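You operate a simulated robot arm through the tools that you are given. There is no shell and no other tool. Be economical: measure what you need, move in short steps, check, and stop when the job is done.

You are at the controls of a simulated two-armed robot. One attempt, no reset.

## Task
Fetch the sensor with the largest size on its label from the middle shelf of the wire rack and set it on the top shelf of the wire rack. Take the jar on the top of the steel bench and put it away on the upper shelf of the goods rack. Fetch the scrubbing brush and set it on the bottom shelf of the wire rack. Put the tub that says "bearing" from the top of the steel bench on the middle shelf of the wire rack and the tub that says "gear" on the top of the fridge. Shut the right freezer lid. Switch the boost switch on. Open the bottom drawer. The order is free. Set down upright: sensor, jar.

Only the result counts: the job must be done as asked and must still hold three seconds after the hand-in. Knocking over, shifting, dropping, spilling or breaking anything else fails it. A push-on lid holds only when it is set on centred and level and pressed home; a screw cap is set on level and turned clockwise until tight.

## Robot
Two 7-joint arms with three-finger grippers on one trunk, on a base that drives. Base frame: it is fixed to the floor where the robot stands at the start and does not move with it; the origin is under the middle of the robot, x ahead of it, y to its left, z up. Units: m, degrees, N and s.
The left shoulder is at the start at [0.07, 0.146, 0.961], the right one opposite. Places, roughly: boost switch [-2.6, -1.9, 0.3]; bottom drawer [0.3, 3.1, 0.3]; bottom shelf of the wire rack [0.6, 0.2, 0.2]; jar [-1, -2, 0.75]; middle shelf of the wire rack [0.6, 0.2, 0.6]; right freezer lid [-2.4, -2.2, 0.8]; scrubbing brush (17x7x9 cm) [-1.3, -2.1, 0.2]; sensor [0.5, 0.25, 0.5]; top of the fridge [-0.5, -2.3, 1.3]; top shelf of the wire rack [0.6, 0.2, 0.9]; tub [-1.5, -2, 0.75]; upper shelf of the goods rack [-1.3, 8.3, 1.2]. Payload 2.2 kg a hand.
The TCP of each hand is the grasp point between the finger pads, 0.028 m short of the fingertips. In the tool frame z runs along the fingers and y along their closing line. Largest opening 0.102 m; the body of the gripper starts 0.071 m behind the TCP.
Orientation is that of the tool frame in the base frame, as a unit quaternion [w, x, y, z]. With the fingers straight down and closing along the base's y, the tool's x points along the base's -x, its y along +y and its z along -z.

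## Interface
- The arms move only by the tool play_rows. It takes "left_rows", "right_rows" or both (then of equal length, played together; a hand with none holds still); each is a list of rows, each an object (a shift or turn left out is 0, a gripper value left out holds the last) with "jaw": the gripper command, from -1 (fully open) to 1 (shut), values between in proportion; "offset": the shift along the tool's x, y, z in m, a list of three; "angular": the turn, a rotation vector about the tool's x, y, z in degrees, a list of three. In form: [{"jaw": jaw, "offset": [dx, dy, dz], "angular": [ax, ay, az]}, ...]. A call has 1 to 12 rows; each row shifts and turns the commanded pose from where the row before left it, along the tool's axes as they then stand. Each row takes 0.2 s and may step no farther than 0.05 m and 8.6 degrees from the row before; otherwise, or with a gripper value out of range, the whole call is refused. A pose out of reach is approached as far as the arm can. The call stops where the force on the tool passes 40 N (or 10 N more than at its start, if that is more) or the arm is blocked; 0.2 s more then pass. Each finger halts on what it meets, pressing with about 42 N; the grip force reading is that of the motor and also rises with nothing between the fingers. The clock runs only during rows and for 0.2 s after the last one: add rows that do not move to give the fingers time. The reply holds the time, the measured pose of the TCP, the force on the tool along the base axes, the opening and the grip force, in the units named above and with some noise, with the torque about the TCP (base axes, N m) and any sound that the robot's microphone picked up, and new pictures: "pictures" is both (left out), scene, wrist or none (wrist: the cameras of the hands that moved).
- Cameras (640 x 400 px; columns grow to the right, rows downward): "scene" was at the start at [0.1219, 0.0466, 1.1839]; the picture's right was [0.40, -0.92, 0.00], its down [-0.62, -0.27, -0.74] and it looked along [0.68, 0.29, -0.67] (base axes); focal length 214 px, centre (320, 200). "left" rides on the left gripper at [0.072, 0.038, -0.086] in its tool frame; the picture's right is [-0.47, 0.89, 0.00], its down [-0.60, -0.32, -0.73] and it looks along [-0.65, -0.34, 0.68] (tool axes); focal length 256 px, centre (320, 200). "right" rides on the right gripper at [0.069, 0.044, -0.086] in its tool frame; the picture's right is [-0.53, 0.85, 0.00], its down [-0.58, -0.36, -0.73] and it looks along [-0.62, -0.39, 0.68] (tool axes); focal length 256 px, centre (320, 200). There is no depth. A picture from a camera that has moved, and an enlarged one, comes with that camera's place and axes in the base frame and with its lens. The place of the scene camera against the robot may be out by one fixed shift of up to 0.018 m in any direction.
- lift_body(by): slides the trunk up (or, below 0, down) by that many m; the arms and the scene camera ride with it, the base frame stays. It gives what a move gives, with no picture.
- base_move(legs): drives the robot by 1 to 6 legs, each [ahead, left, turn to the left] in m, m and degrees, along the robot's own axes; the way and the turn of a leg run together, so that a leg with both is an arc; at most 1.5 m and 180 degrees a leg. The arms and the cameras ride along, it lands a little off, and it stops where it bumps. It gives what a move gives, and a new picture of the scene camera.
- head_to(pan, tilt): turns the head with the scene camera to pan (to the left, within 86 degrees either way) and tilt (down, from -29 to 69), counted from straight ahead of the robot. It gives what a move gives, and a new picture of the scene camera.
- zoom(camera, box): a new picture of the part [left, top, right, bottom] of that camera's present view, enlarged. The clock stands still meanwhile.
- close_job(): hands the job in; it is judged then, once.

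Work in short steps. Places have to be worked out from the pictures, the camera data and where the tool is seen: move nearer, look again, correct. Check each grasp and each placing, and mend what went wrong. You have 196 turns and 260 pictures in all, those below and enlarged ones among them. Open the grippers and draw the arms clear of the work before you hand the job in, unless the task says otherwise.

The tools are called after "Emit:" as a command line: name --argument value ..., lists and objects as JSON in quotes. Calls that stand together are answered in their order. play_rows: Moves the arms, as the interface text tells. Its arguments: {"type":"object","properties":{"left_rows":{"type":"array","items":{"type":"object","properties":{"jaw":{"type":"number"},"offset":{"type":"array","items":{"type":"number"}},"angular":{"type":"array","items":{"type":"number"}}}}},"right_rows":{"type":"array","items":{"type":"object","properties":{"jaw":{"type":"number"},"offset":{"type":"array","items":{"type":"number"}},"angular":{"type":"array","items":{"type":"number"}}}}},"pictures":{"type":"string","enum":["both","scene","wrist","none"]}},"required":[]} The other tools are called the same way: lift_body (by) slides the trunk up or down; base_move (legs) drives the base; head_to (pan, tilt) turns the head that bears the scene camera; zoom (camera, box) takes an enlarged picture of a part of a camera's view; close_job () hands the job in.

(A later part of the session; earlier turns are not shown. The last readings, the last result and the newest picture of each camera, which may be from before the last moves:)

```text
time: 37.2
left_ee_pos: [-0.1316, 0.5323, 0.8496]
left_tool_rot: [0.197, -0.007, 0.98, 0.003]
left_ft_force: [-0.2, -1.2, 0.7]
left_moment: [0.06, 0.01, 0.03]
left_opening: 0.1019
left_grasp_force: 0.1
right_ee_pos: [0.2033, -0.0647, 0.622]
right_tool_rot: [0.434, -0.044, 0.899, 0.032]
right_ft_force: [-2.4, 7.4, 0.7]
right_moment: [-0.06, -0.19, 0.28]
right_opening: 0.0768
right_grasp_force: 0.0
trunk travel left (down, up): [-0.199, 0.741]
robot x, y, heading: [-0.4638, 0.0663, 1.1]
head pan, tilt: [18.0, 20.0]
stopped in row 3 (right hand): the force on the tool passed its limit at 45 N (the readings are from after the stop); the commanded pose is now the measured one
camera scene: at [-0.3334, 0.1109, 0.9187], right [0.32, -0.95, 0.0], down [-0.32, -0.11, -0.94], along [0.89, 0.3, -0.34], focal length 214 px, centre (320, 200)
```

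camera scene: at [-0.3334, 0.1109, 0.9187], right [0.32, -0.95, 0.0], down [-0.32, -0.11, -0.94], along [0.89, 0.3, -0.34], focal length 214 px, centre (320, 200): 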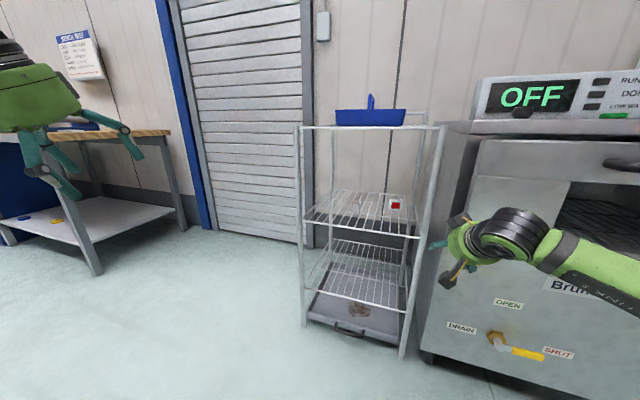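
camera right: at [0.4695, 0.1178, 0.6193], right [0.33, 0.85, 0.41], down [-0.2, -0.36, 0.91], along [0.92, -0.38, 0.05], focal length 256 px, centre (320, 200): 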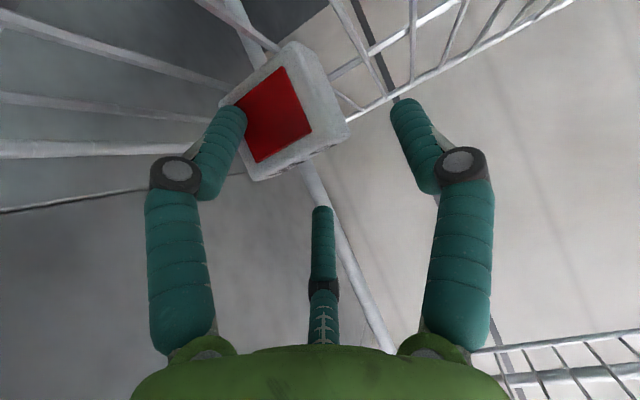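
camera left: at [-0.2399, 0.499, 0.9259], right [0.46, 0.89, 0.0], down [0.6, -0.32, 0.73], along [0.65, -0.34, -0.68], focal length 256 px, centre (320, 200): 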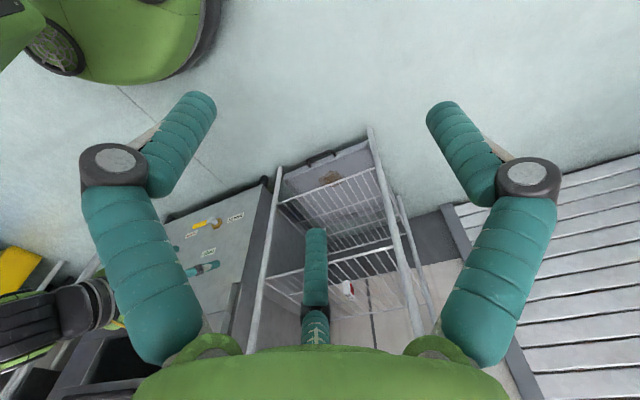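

The right hand brushed the post or washer while sliding right. I back the base straight away.

Emit:
base_move --legs '[[-0.2, 0, 0]]'

```text
time: 38.8
left_ee_pos: [-0.3339, 0.5304, 0.848]
left_tool_rot: [0.197, -0.007, 0.98, 0.002]
left_ft_force: [-1.1, -0.4, 0.4]
left_moment: [0.01, 0.0, -0.02]
left_opening: 0.1018
left_grasp_force: 0.1
right_ee_pos: [0.002, -0.0715, 0.6214]
right_tool_rot: [0.432, -0.04, 0.9, 0.029]
right_ft_force: [0.1, -0.6, 0.6]
right_moment: [0.04, -0.02, 0.03]
right_opening: 0.0764
right_grasp_force: 0.0
trunk travel left (down, up): [-0.199, 0.741]
robot x, y, heading: [-0.6696, 0.066, 0.7]
head pan, tilt: [18.0, 20.0]
camera scene: at [-0.5354, 0.1083, 0.9186], right [0.32, -0.95, 0.0], down [-0.32, -0.11, -0.94], along [0.89, 0.3, -0.34], focal length 214 px, centre (320, 200)
```

scene: 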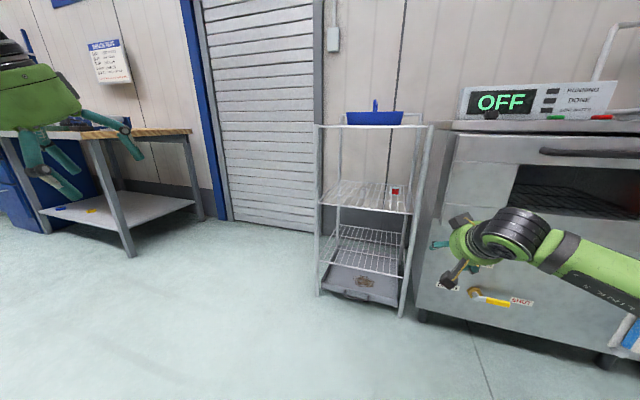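

Clear. I stow the right hand back by the body and bring the left hand to the same 50° tilt in front.

Emit:
play_rows --right_rows '[{"offset": [0.0087, -0.011, -0.036]}, {"offset": [0.0087, -0.011, -0.036]}, {"offset": [0.0087, -0.011, -0.036]}, {"offset": [0.0087, -0.011, -0.036]}, {"offset": [0.0087, -0.011, -0.036]}, {"offset": [0.0087, -0.011, -0.036]}, {"offset": [0.0087, -0.011, -0.036]}, {"offset": [0.0087, -0.011, -0.036]}, {"offset": [0.0087, -0.011, -0.036]}]' --left_rows '[{"angular": [0, -6.85, 0]}, {"angular": [0, -6.85, 0]}, {"angular": [0, -6.85, 0]}, {"angular": [0, -6.85, 0]}, {"offset": [0.0008, -0.0374, 0.022]}, {"offset": [0.0008, -0.0374, 0.022]}, {"offset": [0.0008, -0.0374, 0.022]}, {"offset": [0.0008, -0.0374, 0.022]}, {"offset": [0.0008, -0.0374, 0.022]}]' --pictures "none"

Emit:
play_rows --left_rows '[{"offset": [0.0008, -0.0374, 0.022]}, {"offset": [0.0008, -0.0374, 0.022]}, {"offset": [0.0008, -0.0374, 0.022]}, {"offset": [0.0008, -0.0374, 0.022]}, {"offset": [0.0008, -0.0374, 0.022]}, {"jaw": -0.5}]' --pictures "both"

```text
time: 40.8
left_ee_pos: [-0.2497, 0.3437, 0.7727]
left_tool_rot: [0.423, -0.006, 0.906, 0.004]
left_ft_force: [-0.2, 0.1, -0.3]
left_moment: [0.0, -0.02, 0.03]
left_opening: 0.102
left_grasp_force: 0.0
right_ee_pos: [-0.2894, -0.2012, 0.7605]
right_tool_rot: [0.433, -0.04, 0.9, 0.03]
right_ft_force: [0.9, 0.0, -0.2]
right_moment: [0.03, 0.04, -0.01]
right_opening: 0.0762
right_grasp_force: 0.1
trunk travel left (down, up): [-0.199, 0.741]
robot x, y, heading: [-0.6693, 0.0629, 0.8]
head pan, tilt: [18.0, 20.0]
```

```text
time: 42.2
left_ee_pos: [-0.1641, 0.1588, 0.7018]
left_tool_rot: [0.425, -0.008, 0.905, 0.005]
left_ft_force: [0.5, -0.7, 0.2]
left_moment: [0.0, -0.03, 0.02]
left_opening: 0.0766
left_grasp_force: 0.0
right_ee_pos: [-0.2894, -0.2016, 0.762]
right_tool_rot: [0.432, -0.04, 0.901, 0.029]
right_ft_force: [-0.4, -0.1, 0.0]
right_moment: [-0.02, 0.02, 0.0]
right_opening: 0.0765
right_grasp_force: 0.0
trunk travel left (down, up): [-0.199, 0.741]
robot x, y, heading: [-0.6667, 0.067, 0.8]
head pan, tilt: [18.0, 20.0]
camera scene: at [-0.5355, 0.1082, 0.9186], right [0.32, -0.95, 0.0], down [-0.32, -0.11, -0.94], along [0.89, 0.3, -0.34], focal length 214 px, centre (320, 200)
camera left: at [-0.2781, 0.1938, 0.7017], right [0.28, 0.89, 0.36], down [-0.17, -0.32, 0.93], along [0.94, -0.32, 0.06], focal length 256 px, centre (320, 200)
```

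scene: 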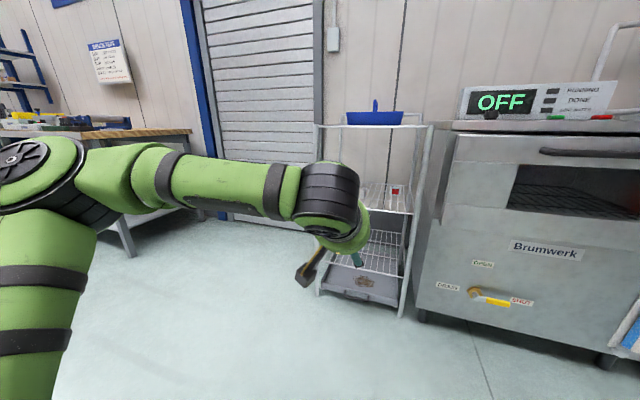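
left: 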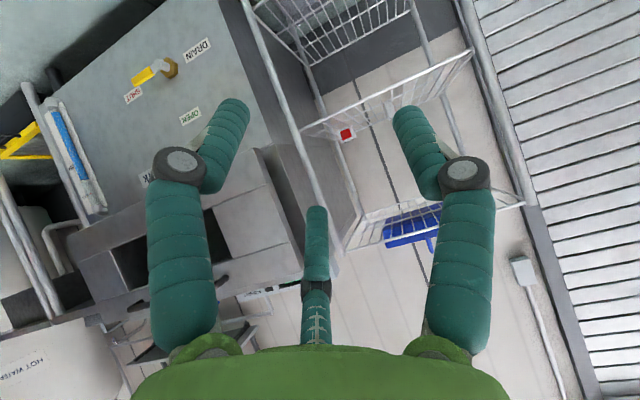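

Left hand is ready. I shift the base right 9 cm and drive up to the rack.

Emit:
base_move --legs '[[0, -0.09, -0.7], [0.46, 0, 0]]'

Emit:
zoom --camera "left" --box '[0, 0, 640, 400]'

```text
time: 45.7
left_ee_pos: [0.2872, 0.0634, 0.7006]
left_tool_rot: [0.423, 0.0, 0.906, 0.001]
left_ft_force: [1.8, 0.7, -0.1]
left_moment: [0.03, 0.02, 0.0]
left_opening: 0.0766
left_grasp_force: 0.1
right_ee_pos: [0.1589, -0.2943, 0.7606]
right_tool_rot: [0.432, -0.033, 0.901, 0.027]
right_ft_force: [0.3, 1.3, 0.1]
right_moment: [0.03, -0.01, 0.01]
right_opening: 0.0765
right_grasp_force: 0.0
trunk travel left (down, up): [-0.199, 0.741]
robot x, y, heading: [-0.2164, -0.0257, 0.3]
head pan, tilt: [18.0, 20.0]
camera scene: at [-0.0832, 0.0178, 0.9185], right [0.31, -0.95, 0.0], down [-0.33, -0.11, -0.94], along [0.89, 0.29, -0.34], focal length 214 px, centre (320, 200)
```

scene: 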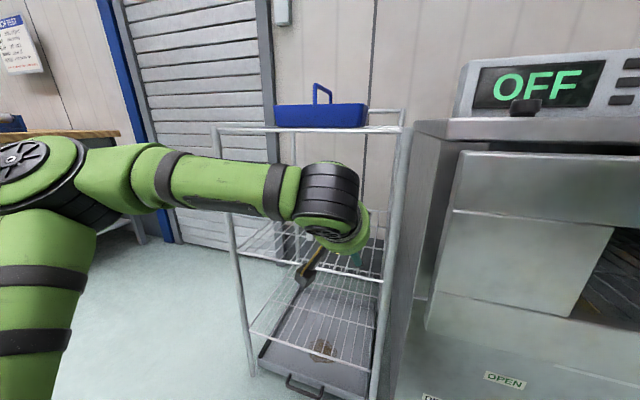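

```text
1.00 times, centred on (320, 200) of left (not enlarged: the box is as wide or as high as the picture)
camera zoom: at [0.1753, 0.0999, 0.7011], right [0.3, 0.89, 0.36], down [-0.17, -0.32, 0.93], along [0.94, -0.34, 0.06], focal length 256 px, centre (320, 200)
```

zoom: 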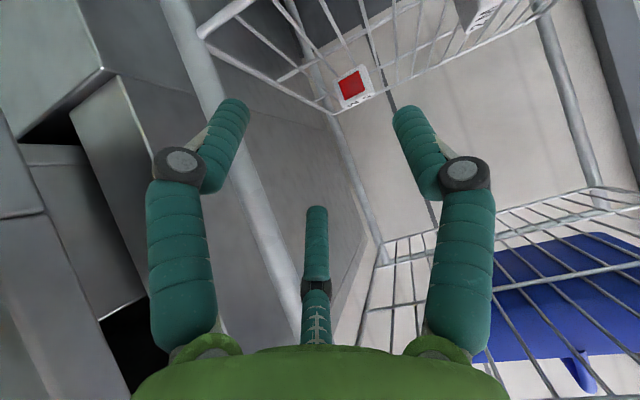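

Sensor seen again at y≈0.068. I advance the left hand to just in front of it.

Emit:
play_rows --left_rows '[{"offset": [-0.008, 0.0012, 0.0368]}, {"offset": [-0.008, 0.0012, 0.0368]}, {"offset": [-0.008, 0.0012, 0.0368]}, {"offset": [-0.008, 0.0012, 0.0368]}, {"offset": [-0.0195, 0.0003, 0.0315]}, {"offset": [-0.0195, 0.0003, 0.0315]}, {"offset": [-0.0195, 0.0003, 0.0315]}, {"jaw": -0.5}]' --pictures "both"

```text
time: 47.5
left_ee_pos: [0.4637, 0.1341, 0.6185]
left_tool_rot: [0.424, 0.0, 0.906, 0.0]
left_ft_force: [0.0, -0.1, -0.4]
left_moment: [0.01, 0.0, 0.0]
left_opening: 0.0765
left_grasp_force: 0.1
left hand out of reach, approached as far as the arm can: row 2, 3, 5, 6, 7
right_ee_pos: [0.159, -0.2954, 0.7608]
right_tool_rot: [0.432, -0.033, 0.901, 0.026]
right_ft_force: [-0.4, 0.0, -0.1]
right_moment: [0.05, -0.02, -0.01]
right_opening: 0.0764
right_grasp_force: 0.1
trunk travel left (down, up): [-0.199, 0.741]
robot x, y, heading: [-0.2156, -0.0232, 0.1]
head pan, tilt: [18.0, 20.0]
camera scene: at [-0.0833, 0.0178, 0.9186], right [0.31, -0.95, 0.0], down [-0.33, -0.11, -0.94], along [0.89, 0.29, -0.34], focal length 214 px, centre (320, 200)
camera left: at [0.3516, 0.1718, 0.6191], right [0.3, 0.89, 0.36], down [-0.18, -0.32, 0.93], along [0.94, -0.34, 0.06], focal length 256 px, centre (320, 200)
```

scene: 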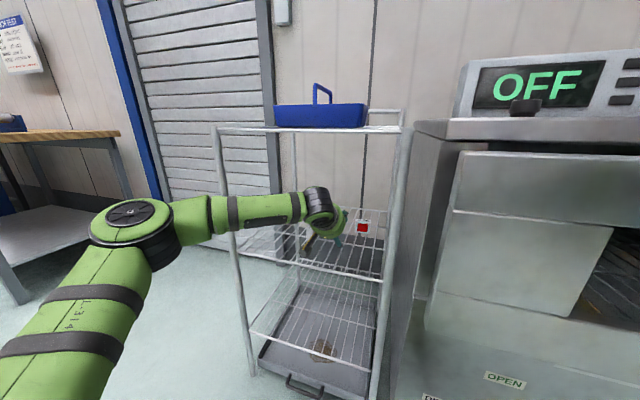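
left: 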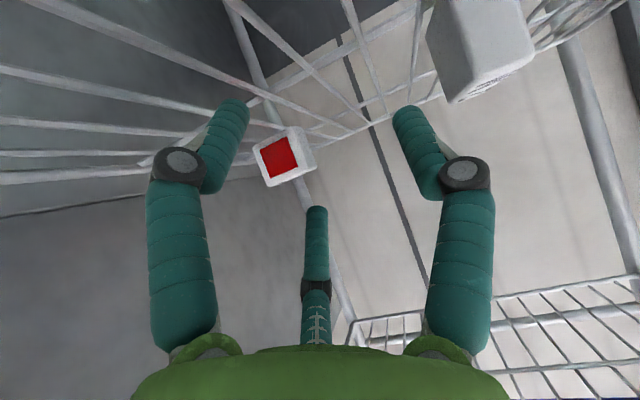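

The left hand is at its reach limit and slid left. I pull it back in line with the sensor, then drive 12 cm closer.

Emit:
play_rows --left_rows '[{"offset": [0.0214, 0, -0.0255]}, {"offset": [0.0214, 0, -0.0255]}, {"offset": [0.0214, -0.0217, -0.0255]}, {"offset": [0, -0.0217, 0]}, {"offset": [0, -0.0217, 0]}, {"jaw": -0.5}]' --pictures "none"

Emit:
base_move --legs '[[0.12, 0, 0]]'

Emit:
zoom --camera "left" --box '[0, 0, 640, 400]'

```text
time: 48.9
left_ee_pos: [0.365, 0.077, 0.6198]
left_tool_rot: [0.423, 0.0, 0.906, 0.001]
left_ft_force: [0.1, -0.3, -1.2]
left_moment: [0.0, 0.0, 0.01]
left_opening: 0.0765
left_grasp_force: 0.0
left hand out of reach, approached as far as the arm can: row 5
right_ee_pos: [0.1588, -0.2955, 0.7621]
right_tool_rot: [0.433, -0.034, 0.901, 0.026]
right_ft_force: [1.3, 0.6, 0.1]
right_moment: [0.0, 0.03, -0.03]
right_opening: 0.0765
right_grasp_force: 0.0
trunk travel left (down, up): [-0.199, 0.741]
robot x, y, heading: [-0.2134, -0.0257, -0.0]
head pan, tilt: [18.0, 20.0]
```

```text
time: 50.1
left_ee_pos: [0.4827, 0.0762, 0.6193]
left_tool_rot: [0.423, 0.0, 0.906, 0.002]
left_ft_force: [-0.7, 0.5, 0.5]
left_moment: [-0.02, 0.0, -0.02]
left_opening: 0.0765
left_grasp_force: 0.0
right_ee_pos: [0.2779, -0.295, 0.7592]
right_tool_rot: [0.429, -0.034, 0.902, 0.027]
right_ft_force: [-1.8, -0.4, -16.4]
right_moment: [0.47, -0.31, -0.09]
right_opening: 0.0784
right_grasp_force: 0.0
trunk travel left (down, up): [-0.199, 0.741]
robot x, y, heading: [-0.0974, -0.0232, 0.3]
head pan, tilt: [18.0, 20.0]
camera scene: at [0.0361, 0.0167, 0.9183], right [0.31, -0.95, 0.0], down [-0.33, -0.1, -0.94], along [0.89, 0.29, -0.34], focal length 214 px, centre (320, 200)
```

scene: 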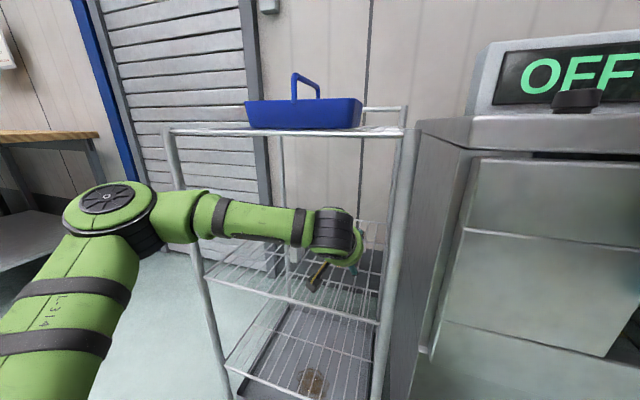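

```text
1.00 times, centred on (320, 200) of left (not enlarged: the box is as wide or as high as the picture)
camera zoom: at [0.3705, 0.1137, 0.6196], right [0.3, 0.88, 0.36], down [-0.17, -0.32, 0.93], along [0.94, -0.34, 0.06], focal length 256 px, centre (320, 200)
```

zoom: 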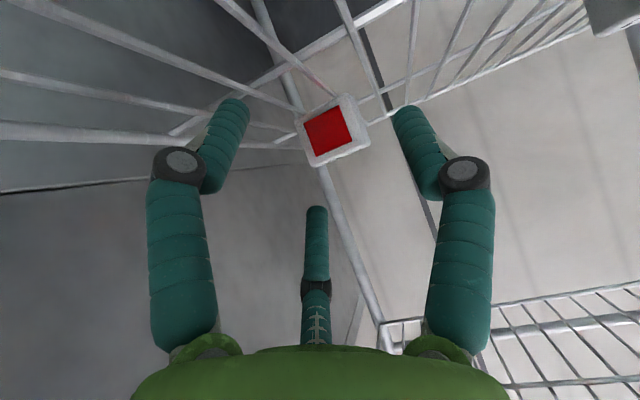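

Sensor at y≈0.070. The right hand touches the washer (16 N), so I pull it back while the left hand advances to straddle the sensor.

Emit:
play_rows --left_rows '[{"offset": [0, -0.006, 0]}, {"offset": [0, 0, 0]}, {"offset": [-0.0181, 0, 0.0252]}, {"offset": [-0.0181, 0, 0.0252]}, {"offset": [-0.0181, 0, 0.0252]}, {"jaw": -0.5}]' --right_rows '[{"offset": [0.02, 0, -0.025]}, {"offset": [0.02, 0, -0.025]}, {"offset": [0.02, 0, -0.025]}, {"offset": [0.01, 0, -0.025]}, {}, {}]' --pictures "wrist"

```text
time: 51.5
left_ee_pos: [0.5527, 0.1087, 0.6139]
left_tool_rot: [0.424, 0.0, 0.906, 0.0]
left_ft_force: [0.1, -0.2, 0.0]
left_moment: [-0.01, -0.01, 0.0]
left_opening: 0.0767
left_grasp_force: 0.2
left hand out of reach, approached as far as the arm can: row 3, 4, 5
right_ee_pos: [0.1566, -0.3052, 0.7681]
right_tool_rot: [0.43, -0.033, 0.902, 0.026]
right_ft_force: [-0.3, -0.2, -0.6]
right_moment: [0.0, -0.06, 0.02]
right_opening: 0.0765
right_grasp_force: 0.1
trunk travel left (down, up): [-0.199, 0.741]
robot x, y, heading: [-0.1, -0.027, 0.1]
head pan, tilt: [18.0, 20.0]
camera right: at [0.0426, -0.2703, 0.7702], right [0.27, 0.86, 0.43], down [-0.17, -0.4, 0.9], along [0.95, -0.31, 0.04], focal length 256 px, centre (320, 200)
camera left: at [0.4405, 0.1458, 0.6148], right [0.3, 0.88, 0.36], down [-0.17, -0.32, 0.93], along [0.94, -0.34, 0.06], focal length 256 px, centre (320, 200)
```

right: 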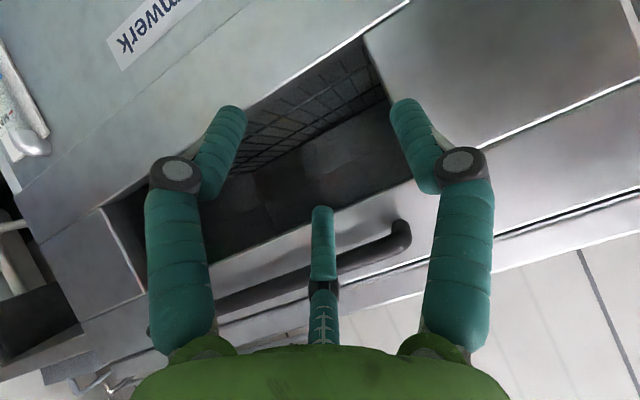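
left: 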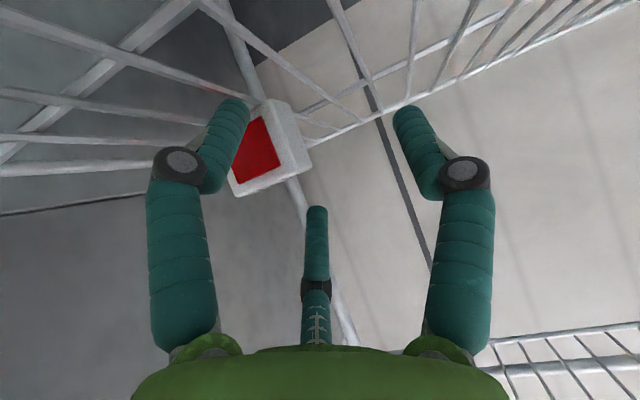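

Still reach-limited. I pull the hand back 7 cm and drive the base 7 cm ahead and 4 cm right instead.

Emit:
play_rows --left_rows '[{"offset": [0.0225, 0, -0.0268]}, {"offset": [0.0225, 0, -0.0268]}, {"jaw": -0.5}]' --pictures "none"

Emit:
base_move --legs '[[0, -0.04, 0], [0.07, 0, 0]]'

Emit:
zoom --camera "left" --box '[0, 0, 640, 400]'

```text
time: 52.3
left_ee_pos: [0.4829, 0.1073, 0.6137]
left_tool_rot: [0.424, -0.001, 0.906, 0.001]
left_ft_force: [-0.4, 1.3, 0.1]
left_moment: [0.0, -0.02, 0.04]
left_opening: 0.0765
left_grasp_force: 0.0
right_ee_pos: [0.157, -0.3063, 0.7687]
right_tool_rot: [0.429, -0.033, 0.902, 0.025]
right_ft_force: [0.2, -0.5, -0.2]
right_moment: [0.0, 0.02, 0.0]
right_opening: 0.0762
right_grasp_force: 0.0
trunk travel left (down, up): [-0.199, 0.741]
robot x, y, heading: [-0.1026, -0.0256, 0.1]
head pan, tilt: [18.0, 20.0]
```

```text
time: 53.8
left_ee_pos: [0.5519, 0.0667, 0.6145]
left_tool_rot: [0.424, 0.0, 0.906, 0.001]
left_ft_force: [-0.1, -1.0, 0.2]
left_moment: [-0.02, 0.02, -0.01]
left_opening: 0.0762
left_grasp_force: 0.0
right_ee_pos: [0.225, -0.3445, 0.7682]
right_tool_rot: [0.43, -0.033, 0.902, 0.025]
right_ft_force: [0.1, 0.0, 0.2]
right_moment: [0.01, -0.01, 0.02]
right_opening: 0.0767
right_grasp_force: 0.1
trunk travel left (down, up): [-0.199, 0.741]
robot x, y, heading: [-0.0292, -0.0634, 0.0]
head pan, tilt: [18.0, 20.0]
camera scene: at [0.1045, -0.0222, 0.9185], right [0.31, -0.95, 0.0], down [-0.33, -0.11, -0.94], along [0.89, 0.29, -0.34], focal length 214 px, centre (320, 200)
```

scene: 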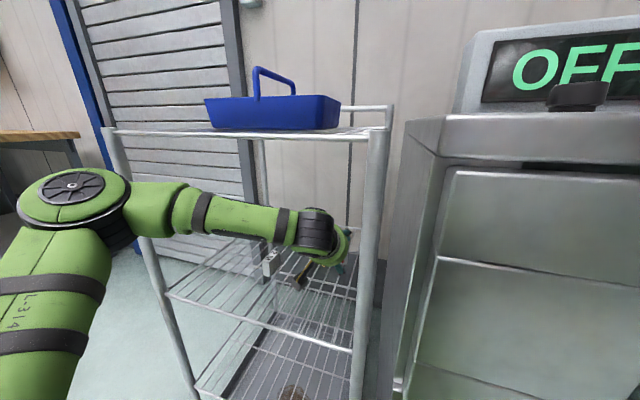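

```text
1.00 times, centred on (320, 200) of left (not enlarged: the box is as wide or as high as the picture)
camera zoom: at [0.4397, 0.1044, 0.6143], right [0.3, 0.88, 0.36], down [-0.17, -0.32, 0.93], along [0.94, -0.34, 0.06], focal length 256 px, centre (320, 200)
```

zoom: 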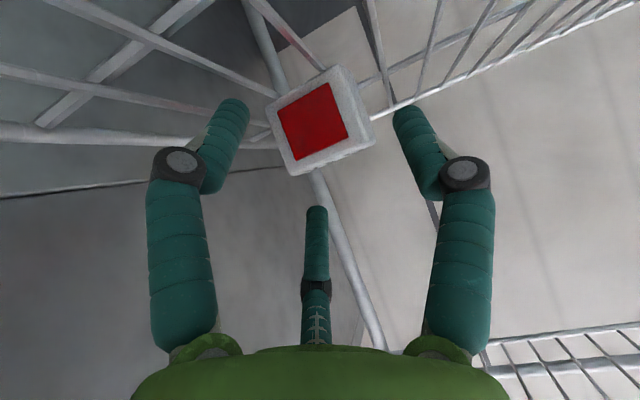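

Sensor is centred ahead (y≈0.072). I advance 26 mm and close.

Emit:
play_rows --left_rows '[{"offset": [0, 0.003, 0]}, {"offset": [-0.007, 0, 0.0113]}, {"offset": [-0.007, 0, 0.0113]}, {}, {"jaw": 1}, {"jaw": 1}, {"jaw": 1}]' --pictures "wrist"

```text
time: 55.4
left_ee_pos: [0.5783, 0.0693, 0.61]
left_tool_rot: [0.423, 0.0, 0.906, 0.001]
left_ft_force: [0.6, -0.9, -0.1]
left_moment: [0.02, 0.03, -0.02]
left_opening: 0.0023
left_grasp_force: 31.1
right_ee_pos: [0.2242, -0.3435, 0.7698]
right_tool_rot: [0.43, -0.033, 0.902, 0.025]
right_ft_force: [-0.8, 0.2, -0.3]
right_moment: [0.0, -0.01, -0.01]
right_opening: 0.0763
right_grasp_force: 0.0
trunk travel left (down, up): [-0.199, 0.741]
robot x, y, heading: [-0.0278, -0.0636, -0.3]
head pan, tilt: [18.0, 20.0]
camera left: at [0.4651, 0.1066, 0.6098], right [0.3, 0.88, 0.36], down [-0.17, -0.32, 0.93], along [0.94, -0.34, 0.06], focal length 256 px, centre (320, 200)
```

left: 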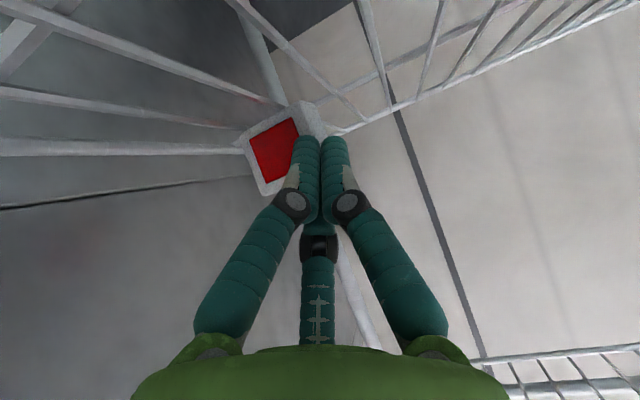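

The fingers closed just in front again; the size ratio shows the face is really at x≈0.59+ and its top is lower (≈0.60). I reopen and measure properly.

Emit:
play_rows --left_rows '[{"jaw": -0.5}, {"jaw": -0.5}, {"jaw": -0.5}]' --pictures "wrist"

Emit:
zoom --camera "scene" --box '[200, 180, 400, 320]'

```text
time: 56.2
left_ee_pos: [0.5779, 0.0708, 0.611]
left_tool_rot: [0.424, 0.001, 0.906, 0.0]
left_ft_force: [0.2, -1.1, -0.1]
left_moment: [0.0, -0.03, 0.02]
left_opening: 0.0765
left_grasp_force: 0.1
right_ee_pos: [0.2247, -0.3446, 0.7677]
right_tool_rot: [0.429, -0.032, 0.902, 0.024]
right_ft_force: [0.4, 0.1, 0.0]
right_moment: [0.02, -0.02, 0.01]
right_opening: 0.0766
right_grasp_force: 0.0
trunk travel left (down, up): [-0.199, 0.741]
robot x, y, heading: [-0.0329, -0.0617, -0.1]
head pan, tilt: [18.0, 20.0]
camera left: at [0.4653, 0.1066, 0.6104], right [0.3, 0.88, 0.36], down [-0.17, -0.32, 0.93], along [0.94, -0.34, 0.06], focal length 256 px, centre (320, 200)
```

left: 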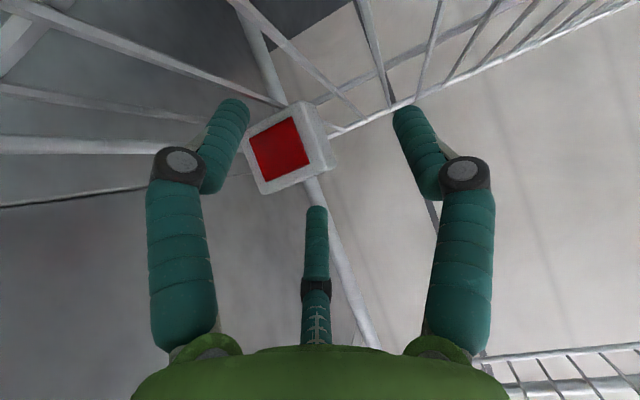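

```text
2.86 times, centred on (300, 250) of scene
camera zoom: at [0.1042, -0.0222, 0.9186], right [0.31, -0.95, 0.0], down [-0.33, -0.11, -0.94], along [0.89, 0.29, -0.34], focal length 613 px, centre (377, 57)
```

zoom: 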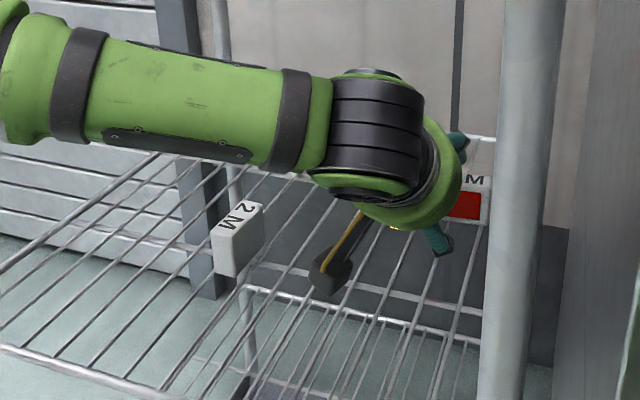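

The sensor got nudged to about x≈0.62, y≈0.04, still upright. I narrow the jaws to ~6 cm, shift right 25 mm and look again.

Emit:
play_rows --left_rows '[{"jaw": -0.3, "offset": [0, -0.0125, 0]}, {"offset": [0, -0.0125, 0]}, {"jaw": -0.3}]' --pictures "wrist"

```text
time: 57.0
left_ee_pos: [0.5788, 0.0457, 0.6102]
left_tool_rot: [0.423, 0.0, 0.906, 0.0]
left_ft_force: [-0.1, -0.1, -0.3]
left_moment: [-0.01, 0.03, 0.0]
left_opening: 0.0664
left_grasp_force: 0.2
right_ee_pos: [0.2245, -0.3451, 0.7684]
right_tool_rot: [0.43, -0.033, 0.902, 0.026]
right_ft_force: [0.0, 0.7, 0.1]
right_moment: [0.0, 0.01, -0.02]
right_opening: 0.0765
right_grasp_force: 0.0
trunk travel left (down, up): [-0.199, 0.741]
robot x, y, heading: [-0.0299, -0.061, -0.0]
head pan, tilt: [18.0, 20.0]
camera left: at [0.4659, 0.0831, 0.6101], right [0.3, 0.88, 0.36], down [-0.17, -0.32, 0.93], along [0.94, -0.34, 0.06], focal length 256 px, centre (320, 200)
```

left: 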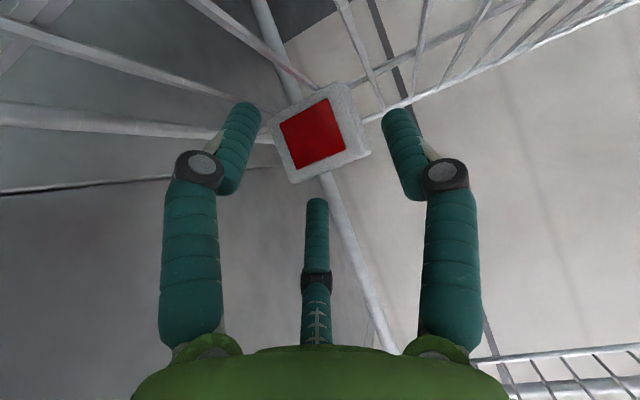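

Parallax now gives the face at (0.62, 0.039, 0.579). I align y and height, pull the right hand back, then use the base to advance 5.5 cm since the arm is near its reach limit.

Emit:
play_rows --left_rows '[{"offset": [0.0077, -0.006, 0.0064]}, {}, {}]' --right_rows '[{"offset": [0.025, 0, -0.03]}, {"offset": [0.025, 0, -0.03]}, {"offset": [0.025, 0, -0.03]}]' --pictures "none"

Emit:
base_move --legs '[[0.056, 0, 0]]'

Emit:
zoom --camera "left" --box '[0, 0, 640, 400]'

```text
time: 57.8
left_ee_pos: [0.5774, 0.0405, 0.599]
left_tool_rot: [0.424, 0.002, 0.906, -0.001]
left_ft_force: [-3.8, -0.7, 4.4]
left_moment: [-0.15, 0.15, -0.13]
left_opening: 0.0696
left_grasp_force: 0.7
right_ee_pos: [0.1248, -0.3337, 0.7587]
right_tool_rot: [0.43, -0.033, 0.902, 0.026]
right_ft_force: [0.9, -0.3, -0.6]
right_moment: [0.01, -0.02, 0.03]
right_opening: 0.0763
right_grasp_force: 0.0
right hand out of reach, approached as far as the arm can: row 2, 3
trunk travel left (down, up): [-0.199, 0.741]
robot x, y, heading: [-0.0292, -0.0663, -0.0]
head pan, tilt: [18.0, 20.0]
```

```text
time: 58.7
left_ee_pos: [0.628, 0.0409, 0.6006]
left_tool_rot: [0.423, 0.001, 0.906, -0.001]
left_ft_force: [-1.1, -0.6, 3.0]
left_moment: [-0.07, 0.09, 0.01]
left_opening: 0.0691
left_grasp_force: 0.1
right_ee_pos: [0.1744, -0.3314, 0.7595]
right_tool_rot: [0.431, -0.033, 0.901, 0.026]
right_ft_force: [-0.6, 0.4, -0.4]
right_moment: [-0.03, 0.01, 0.0]
right_opening: 0.0765
right_grasp_force: 0.1
trunk travel left (down, up): [-0.199, 0.741]
robot x, y, heading: [0.0226, -0.0646, 0.2]
head pan, tilt: [18.0, 20.0]
camera scene: at [0.1536, -0.022, 0.9186], right [0.31, -0.95, 0.0], down [-0.32, -0.11, -0.94], along [0.89, 0.29, -0.34], focal length 214 px, centre (320, 200)
```

scene: 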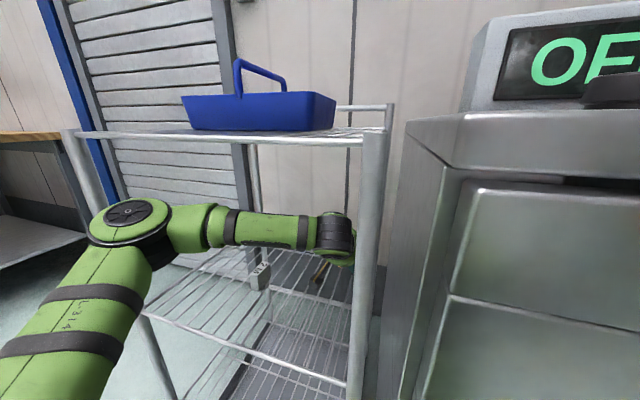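

```text
1.00 times, centred on (320, 200) of left (not enlarged: the box is as wide or as high as the picture)
camera zoom: at [0.5146, 0.079, 0.6007], right [0.3, 0.89, 0.36], down [-0.18, -0.32, 0.93], along [0.94, -0.34, 0.06], focal length 256 px, centre (320, 200)
```

zoom: 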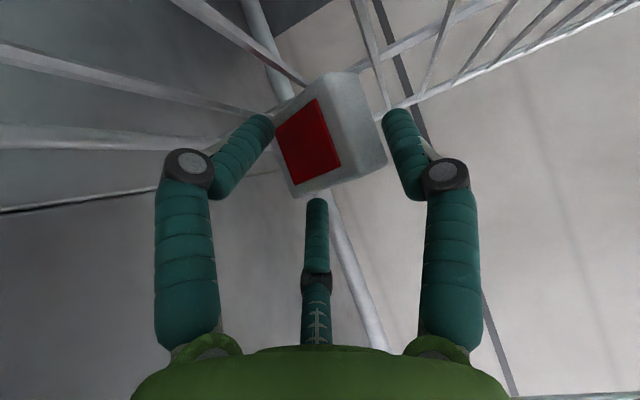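

The fingers now flank the sensor's sides properly. I close.

Emit:
play_rows --left_rows '[{"offset": [-0.003, 0, 0.004]}, {"jaw": 1}, {"jaw": 1}, {"jaw": 1}]' --pictures "wrist"

```text
time: 59.7
left_ee_pos: [0.6302, 0.042, 0.6095]
left_tool_rot: [0.433, 0.001, 0.902, -0.003]
left_ft_force: [-2.8, -1.8, 29.5]
left_moment: [-0.78, -0.66, -0.15]
left_opening: 0.0403
left_grasp_force: 42.3
right_ee_pos: [0.1712, -0.3328, 0.7599]
right_tool_rot: [0.434, -0.033, 0.9, 0.027]
right_ft_force: [-0.4, 0.8, -0.3]
right_moment: [-0.02, -0.01, 0.05]
right_opening: 0.0764
right_grasp_force: 0.0
trunk travel left (down, up): [-0.199, 0.741]
robot x, y, heading: [0.0214, -0.0673, 0.1]
head pan, tilt: [18.0, 20.0]
camera left: at [0.5181, 0.0795, 0.6073], right [0.29, 0.89, 0.36], down [-0.19, -0.31, 0.93], along [0.94, -0.34, 0.08], focal length 256 px, centre (320, 200)
```

left: 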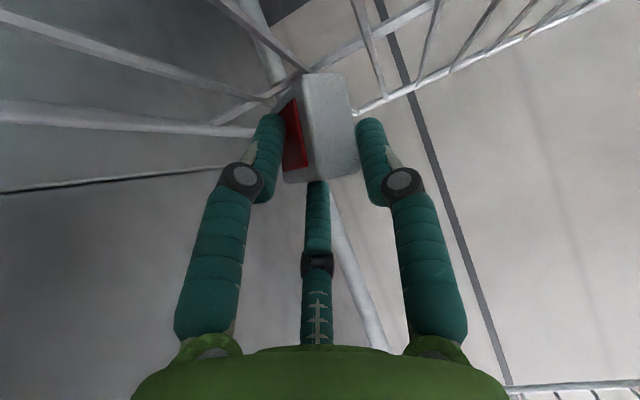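

It is gripped (40 mm, 42 N), yawed. There is upward force from the shelf, so I raise 4 cm and check the hold.

Emit:
play_rows --left_rows '[{"offset": [-0.0077, 0, -0.0064]}, {"offset": [-0.0077, 0, -0.0064]}, {"offset": [-0.0077, 0, -0.0064]}, {"offset": [-0.0077, 0, -0.0064]}, {}]' --pictures "wrist"

```text
time: 60.9
left_ee_pos: [0.6322, 0.0425, 0.6406]
left_tool_rot: [0.424, 0.001, 0.905, -0.001]
left_ft_force: [0.4, 0.3, -0.5]
left_moment: [-0.02, -0.05, 0.01]
left_opening: 0.0018
left_grasp_force: 31.5
right_ee_pos: [0.1752, -0.3325, 0.7578]
right_tool_rot: [0.431, -0.034, 0.901, 0.027]
right_ft_force: [1.1, -0.7, -0.3]
right_moment: [0.02, 0.0, 0.0]
right_opening: 0.0768
right_grasp_force: 0.1
trunk travel left (down, up): [-0.199, 0.741]
robot x, y, heading: [0.0196, -0.0633, -0.0]
head pan, tilt: [18.0, 20.0]
camera left: at [0.5186, 0.0799, 0.6406], right [0.3, 0.88, 0.36], down [-0.18, -0.32, 0.93], along [0.94, -0.34, 0.06], focal length 256 px, centre (320, 200)
```

left: 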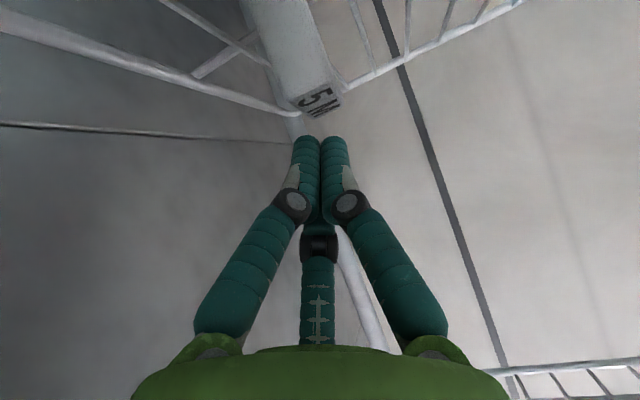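

It slipped out, but the sensor still stands, now turned about 90° with its long side along x (top label at x≈0.64–0.68, y≈0.05). I open, move over it, and look.

Emit:
play_rows --left_rows '[{"jaw": -0.3}, {"jaw": -0.3}, {"jaw": -0.3, "offset": [-0.0129, 0.008, 0.0153]}, {}]' --pictures "wrist"

```text
time: 61.9
left_ee_pos: [0.6509, 0.054, 0.6399]
left_tool_rot: [0.425, 0.002, 0.905, -0.002]
left_ft_force: [0.6, 0.7, -0.3]
left_moment: [0.0, -0.02, -0.04]
left_opening: 0.0664
left_grasp_force: 0.0
left hand out of reach, approached as far as the arm can: row 3
right_ee_pos: [0.175, -0.3331, 0.7588]
right_tool_rot: [0.431, -0.033, 0.901, 0.026]
right_ft_force: [-0.2, 0.2, -0.1]
right_moment: [0.01, 0.03, 0.02]
right_opening: 0.0766
right_grasp_force: 0.1
trunk travel left (down, up): [-0.199, 0.741]
robot x, y, heading: [0.0184, -0.0661, -0.0]
head pan, tilt: [18.0, 20.0]
camera left: at [0.5377, 0.0906, 0.6404], right [0.3, 0.88, 0.36], down [-0.18, -0.32, 0.93], along [0.94, -0.34, 0.06], focal length 256 px, centre (320, 200)
```

left: 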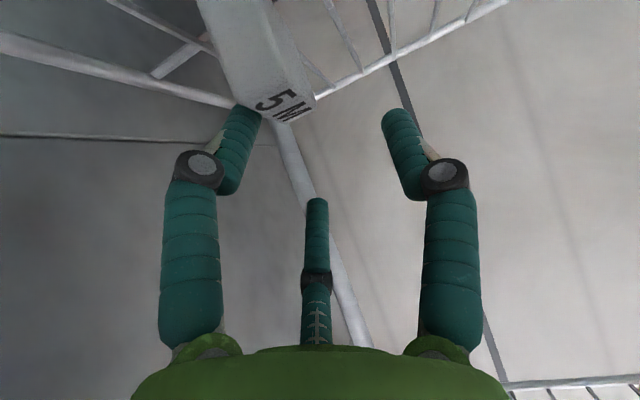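

Consistent: the sensor's top centre is about (0.65, 0.051, 0.60), now only ~3 cm wide across the jaws. I lower around it.

Emit:
play_rows --left_rows '[{"offset": [0.01, -0.002, 0.008]}, {"offset": [0.01, -0.001, 0.008]}, {"offset": [0.01, 0, 0.0085]}, {}]' --pictures "wrist"

```text
time: 62.9
left_ee_pos: [0.6484, 0.0522, 0.6025]
left_tool_rot: [0.425, 0.002, 0.905, -0.001]
left_ft_force: [0.3, -0.7, 2.9]
left_moment: [0.1, 0.14, 0.08]
left_opening: 0.0687
left_grasp_force: 0.6
left hand out of reach, approached as far as the arm can: row 3
right_ee_pos: [0.1742, -0.333, 0.7573]
right_tool_rot: [0.431, -0.034, 0.901, 0.027]
right_ft_force: [-0.1, 0.1, -0.3]
right_moment: [0.0, -0.01, -0.05]
right_opening: 0.0763
right_grasp_force: 0.0
trunk travel left (down, up): [-0.199, 0.741]
robot x, y, heading: [0.0194, -0.0646, -0.1]
head pan, tilt: [18.0, 20.0]
camera left: at [0.5356, 0.0899, 0.6023], right [0.3, 0.88, 0.36], down [-0.18, -0.32, 0.93], along [0.94, -0.34, 0.06], focal length 256 px, centre (320, 200)
```

left: 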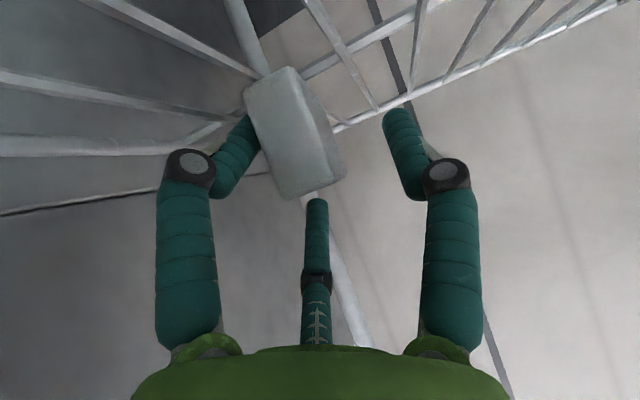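

The sensor stands squarely between the fingers (~5 cm tall, 3 cm wide). I close and then lift slightly to test.

Emit:
play_rows --left_rows '[{"jaw": 1}, {"jaw": 1}, {"jaw": 1}, {}]' --pictures "wrist"

```text
time: 63.9
left_ee_pos: [0.6487, 0.0532, 0.6021]
left_tool_rot: [0.424, 0.001, 0.906, -0.001]
left_ft_force: [0.2, 0.2, -0.6]
left_moment: [-0.01, -0.02, 0.01]
left_opening: 0.0318
left_grasp_force: 41.8
right_ee_pos: [0.1751, -0.3325, 0.7575]
right_tool_rot: [0.43, -0.033, 0.902, 0.026]
right_ft_force: [-0.3, -1.0, 0.3]
right_moment: [-0.02, -0.01, 0.0]
right_opening: 0.0764
right_grasp_force: 0.0
trunk travel left (down, up): [-0.199, 0.741]
robot x, y, heading: [0.0216, -0.0644, -0.0]
head pan, tilt: [18.0, 20.0]
camera left: at [0.5361, 0.0905, 0.6014], right [0.3, 0.89, 0.36], down [-0.18, -0.32, 0.93], along [0.94, -0.34, 0.06], focal length 256 px, centre (320, 200)
```

left: 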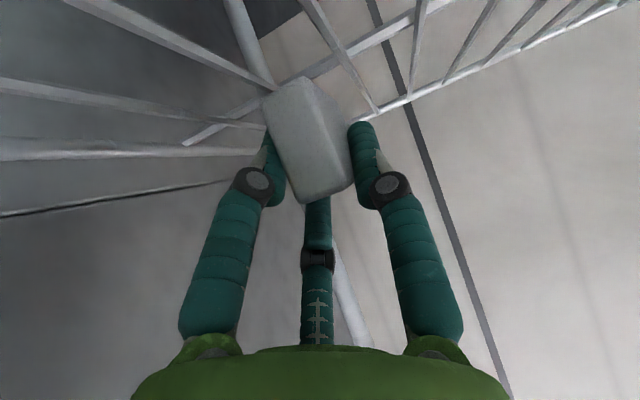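

A good 32 mm grip. I lift 5 cm and check.

Emit:
play_rows --left_rows '[{"offset": [-0.0077, 0, -0.0064]}, {"offset": [-0.0077, 0, -0.0064]}, {"offset": [-0.0077, 0, -0.0064]}, {"offset": [-0.0077, 0, -0.0064]}, {}]' --pictures "wrist"

```text
time: 65.1
left_ee_pos: [0.6482, 0.0535, 0.6408]
left_tool_rot: [0.425, 0.0, 0.905, 0.0]
left_ft_force: [0.1, -0.2, -0.1]
left_moment: [0.01, 0.01, 0.02]
left_opening: 0.0319
left_grasp_force: 42.5
right_ee_pos: [0.1761, -0.3317, 0.7577]
right_tool_rot: [0.431, -0.033, 0.901, 0.026]
right_ft_force: [0.6, 0.6, 0.7]
right_moment: [0.0, -0.01, -0.01]
right_opening: 0.0767
right_grasp_force: 0.2
trunk travel left (down, up): [-0.199, 0.741]
robot x, y, heading: [0.0189, -0.0645, 0.0]
head pan, tilt: [18.0, 20.0]
camera left: at [0.5359, 0.0908, 0.6417], right [0.3, 0.88, 0.36], down [-0.17, -0.32, 0.93], along [0.94, -0.34, 0.06], focal length 256 px, centre (320, 200)
```

left: 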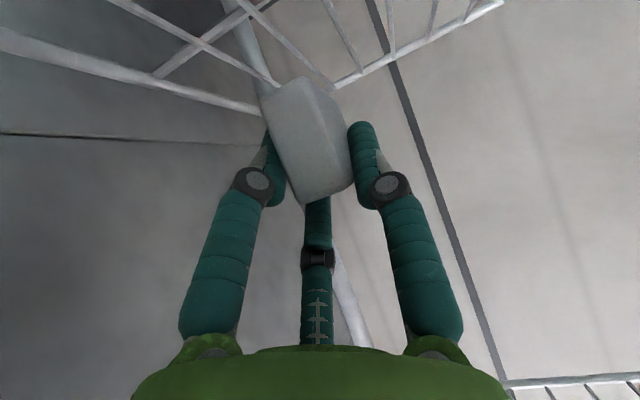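

Held firmly. I back straight out 0.5 m and raise the trunk by 0.42 m to bring it above the top shelf.

Emit:
base_move --legs '[[-0.5, 0, 0]]'

Emit:
lift_body --by 0.4

Emit:
head_to --pan 20 --tilt 30

```text
time: 68.1
left_ee_pos: [0.1404, 0.0512, 0.6407]
left_tool_rot: [0.424, 0.003, 0.906, -0.001]
left_ft_force: [-0.1, 0.9, -0.1]
left_moment: [0.01, 0.0, 0.02]
left_opening: 0.0317
left_grasp_force: 42.0
right_ee_pos: [-0.3339, -0.3312, 0.7578]
right_tool_rot: [0.431, -0.032, 0.902, 0.025]
right_ft_force: [-0.5, 0.0, 0.0]
right_moment: [0.01, 0.03, 0.0]
right_opening: 0.0766
right_grasp_force: 0.0
trunk travel left (down, up): [-0.199, 0.741]
robot x, y, heading: [-0.4856, -0.0644, -0.2]
head pan, tilt: [18.0, 20.0]
camera scene: at [-0.3538, -0.0209, 0.9186], right [0.3, -0.95, 0.0], down [-0.33, -0.1, -0.94], along [0.9, 0.29, -0.34], focal length 214 px, centre (320, 200)
```

scene: 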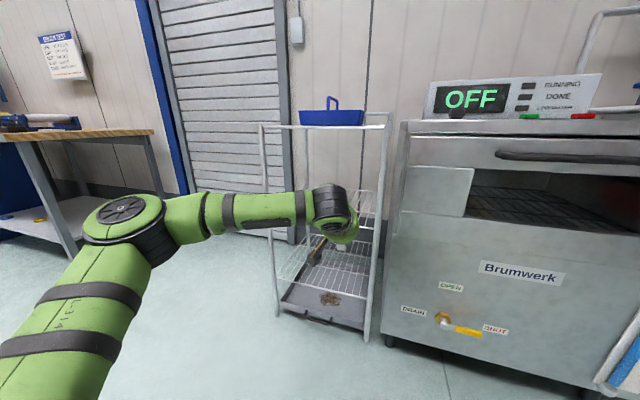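

```text
time: 71.9
left_ee_pos: [0.141, 0.0529, 1.0415]
left_tool_rot: [0.424, 0.002, 0.906, -0.001]
left_ft_force: [-0.3, 0.1, -0.5]
left_moment: [-0.02, 0.01, 0.01]
left_opening: 0.0317
left_grasp_force: 42.1
right_ee_pos: [-0.334, -0.3318, 1.1577]
right_tool_rot: [0.43, -0.031, 0.902, 0.025]
right_ft_force: [0.4, 0.1, -0.9]
right_moment: [0.0, 0.01, 0.01]
right_opening: 0.0764
right_grasp_force: 0.1
trunk travel left (down, up): [-0.599, 0.341]
robot x, y, heading: [-0.4842, -0.0616, -0.3]
head pan, tilt: [18.0, 20.0]
```

```text
time: 72.7
left_ee_pos: [0.1407, 0.0526, 1.0418]
left_tool_rot: [0.424, 0.002, 0.906, -0.001]
left_ft_force: [-0.3, -0.1, -0.8]
left_moment: [-0.01, 0.0, 0.03]
left_opening: 0.0316
left_grasp_force: 41.8
right_ee_pos: [-0.3343, -0.3317, 1.1582]
right_tool_rot: [0.431, -0.032, 0.902, 0.026]
right_ft_force: [0.5, 0.1, 0.3]
right_moment: [0.01, -0.02, -0.01]
right_opening: 0.0763
right_grasp_force: 0.1
trunk travel left (down, up): [-0.599, 0.341]
robot x, y, heading: [-0.4895, -0.063, -0.4]
head pan, tilt: [20.0, 30.0]
camera scene: at [-0.3572, -0.0187, 1.3025], right [0.34, -0.94, 0.0], down [-0.47, -0.17, -0.87], along [0.82, 0.29, -0.5], focal length 214 px, centre (320, 200)
```

scene: 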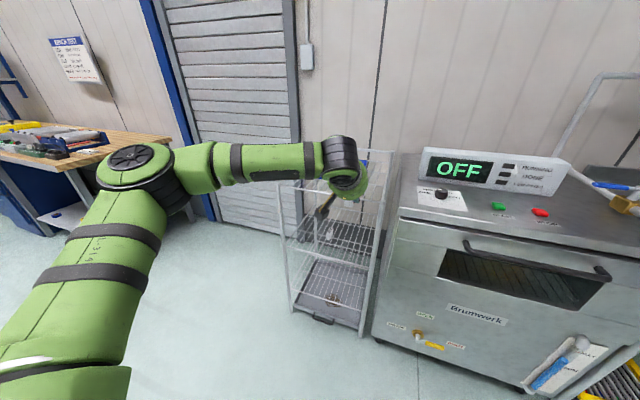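

I drive 0.25 m ahead so the sensor is just over the top shelf's front edge and look with the left camera.

Emit:
base_move --legs '[[0.25, 0, 0.3]]'

Emit:
zoom --camera "left" --box '[0, 0, 640, 400]'

```text
time: 74.5
left_ee_pos: [0.3906, 0.0544, 1.0419]
left_tool_rot: [0.424, 0.002, 0.906, -0.001]
left_ft_force: [0.5, 0.7, -0.8]
left_moment: [-0.05, -0.01, -0.01]
left_opening: 0.0319
left_grasp_force: 42.0
right_ee_pos: [-0.0834, -0.3317, 1.1586]
right_tool_rot: [0.431, -0.033, 0.901, 0.027]
right_ft_force: [0.2, -0.5, -0.1]
right_moment: [-0.01, 0.04, 0.01]
right_opening: 0.0763
right_grasp_force: 0.1
trunk travel left (down, up): [-0.599, 0.341]
robot x, y, heading: [-0.2401, -0.0643, 0.1]
head pan, tilt: [20.0, 30.0]
camera scene: at [-0.1083, -0.019, 1.3026], right [0.34, -0.94, 0.0], down [-0.47, -0.17, -0.87], along [0.81, 0.3, -0.5], focal length 214 px, centre (320, 200)
```

scene: 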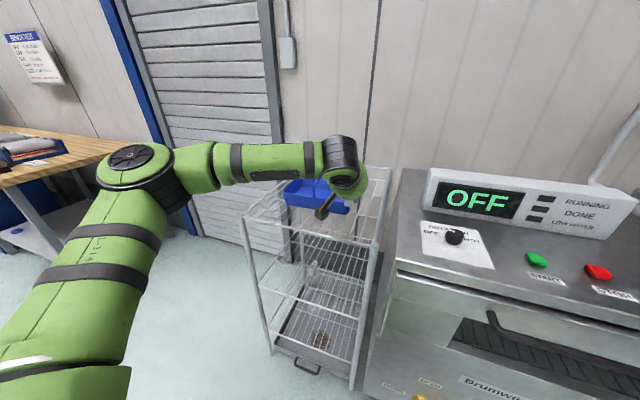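

```text
1.00 times, centred on (320, 200) of left (not enlarged: the box is as wide or as high as the picture)
camera zoom: at [0.2773, 0.0912, 1.0419], right [0.3, 0.88, 0.36], down [-0.18, -0.32, 0.93], along [0.94, -0.34, 0.06], focal length 256 px, centre (320, 200)
```

zoom: 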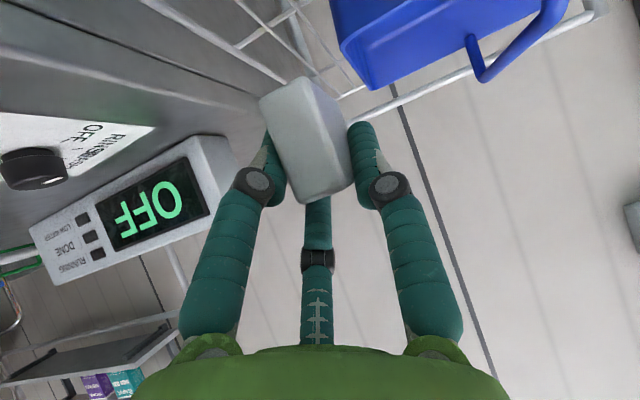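

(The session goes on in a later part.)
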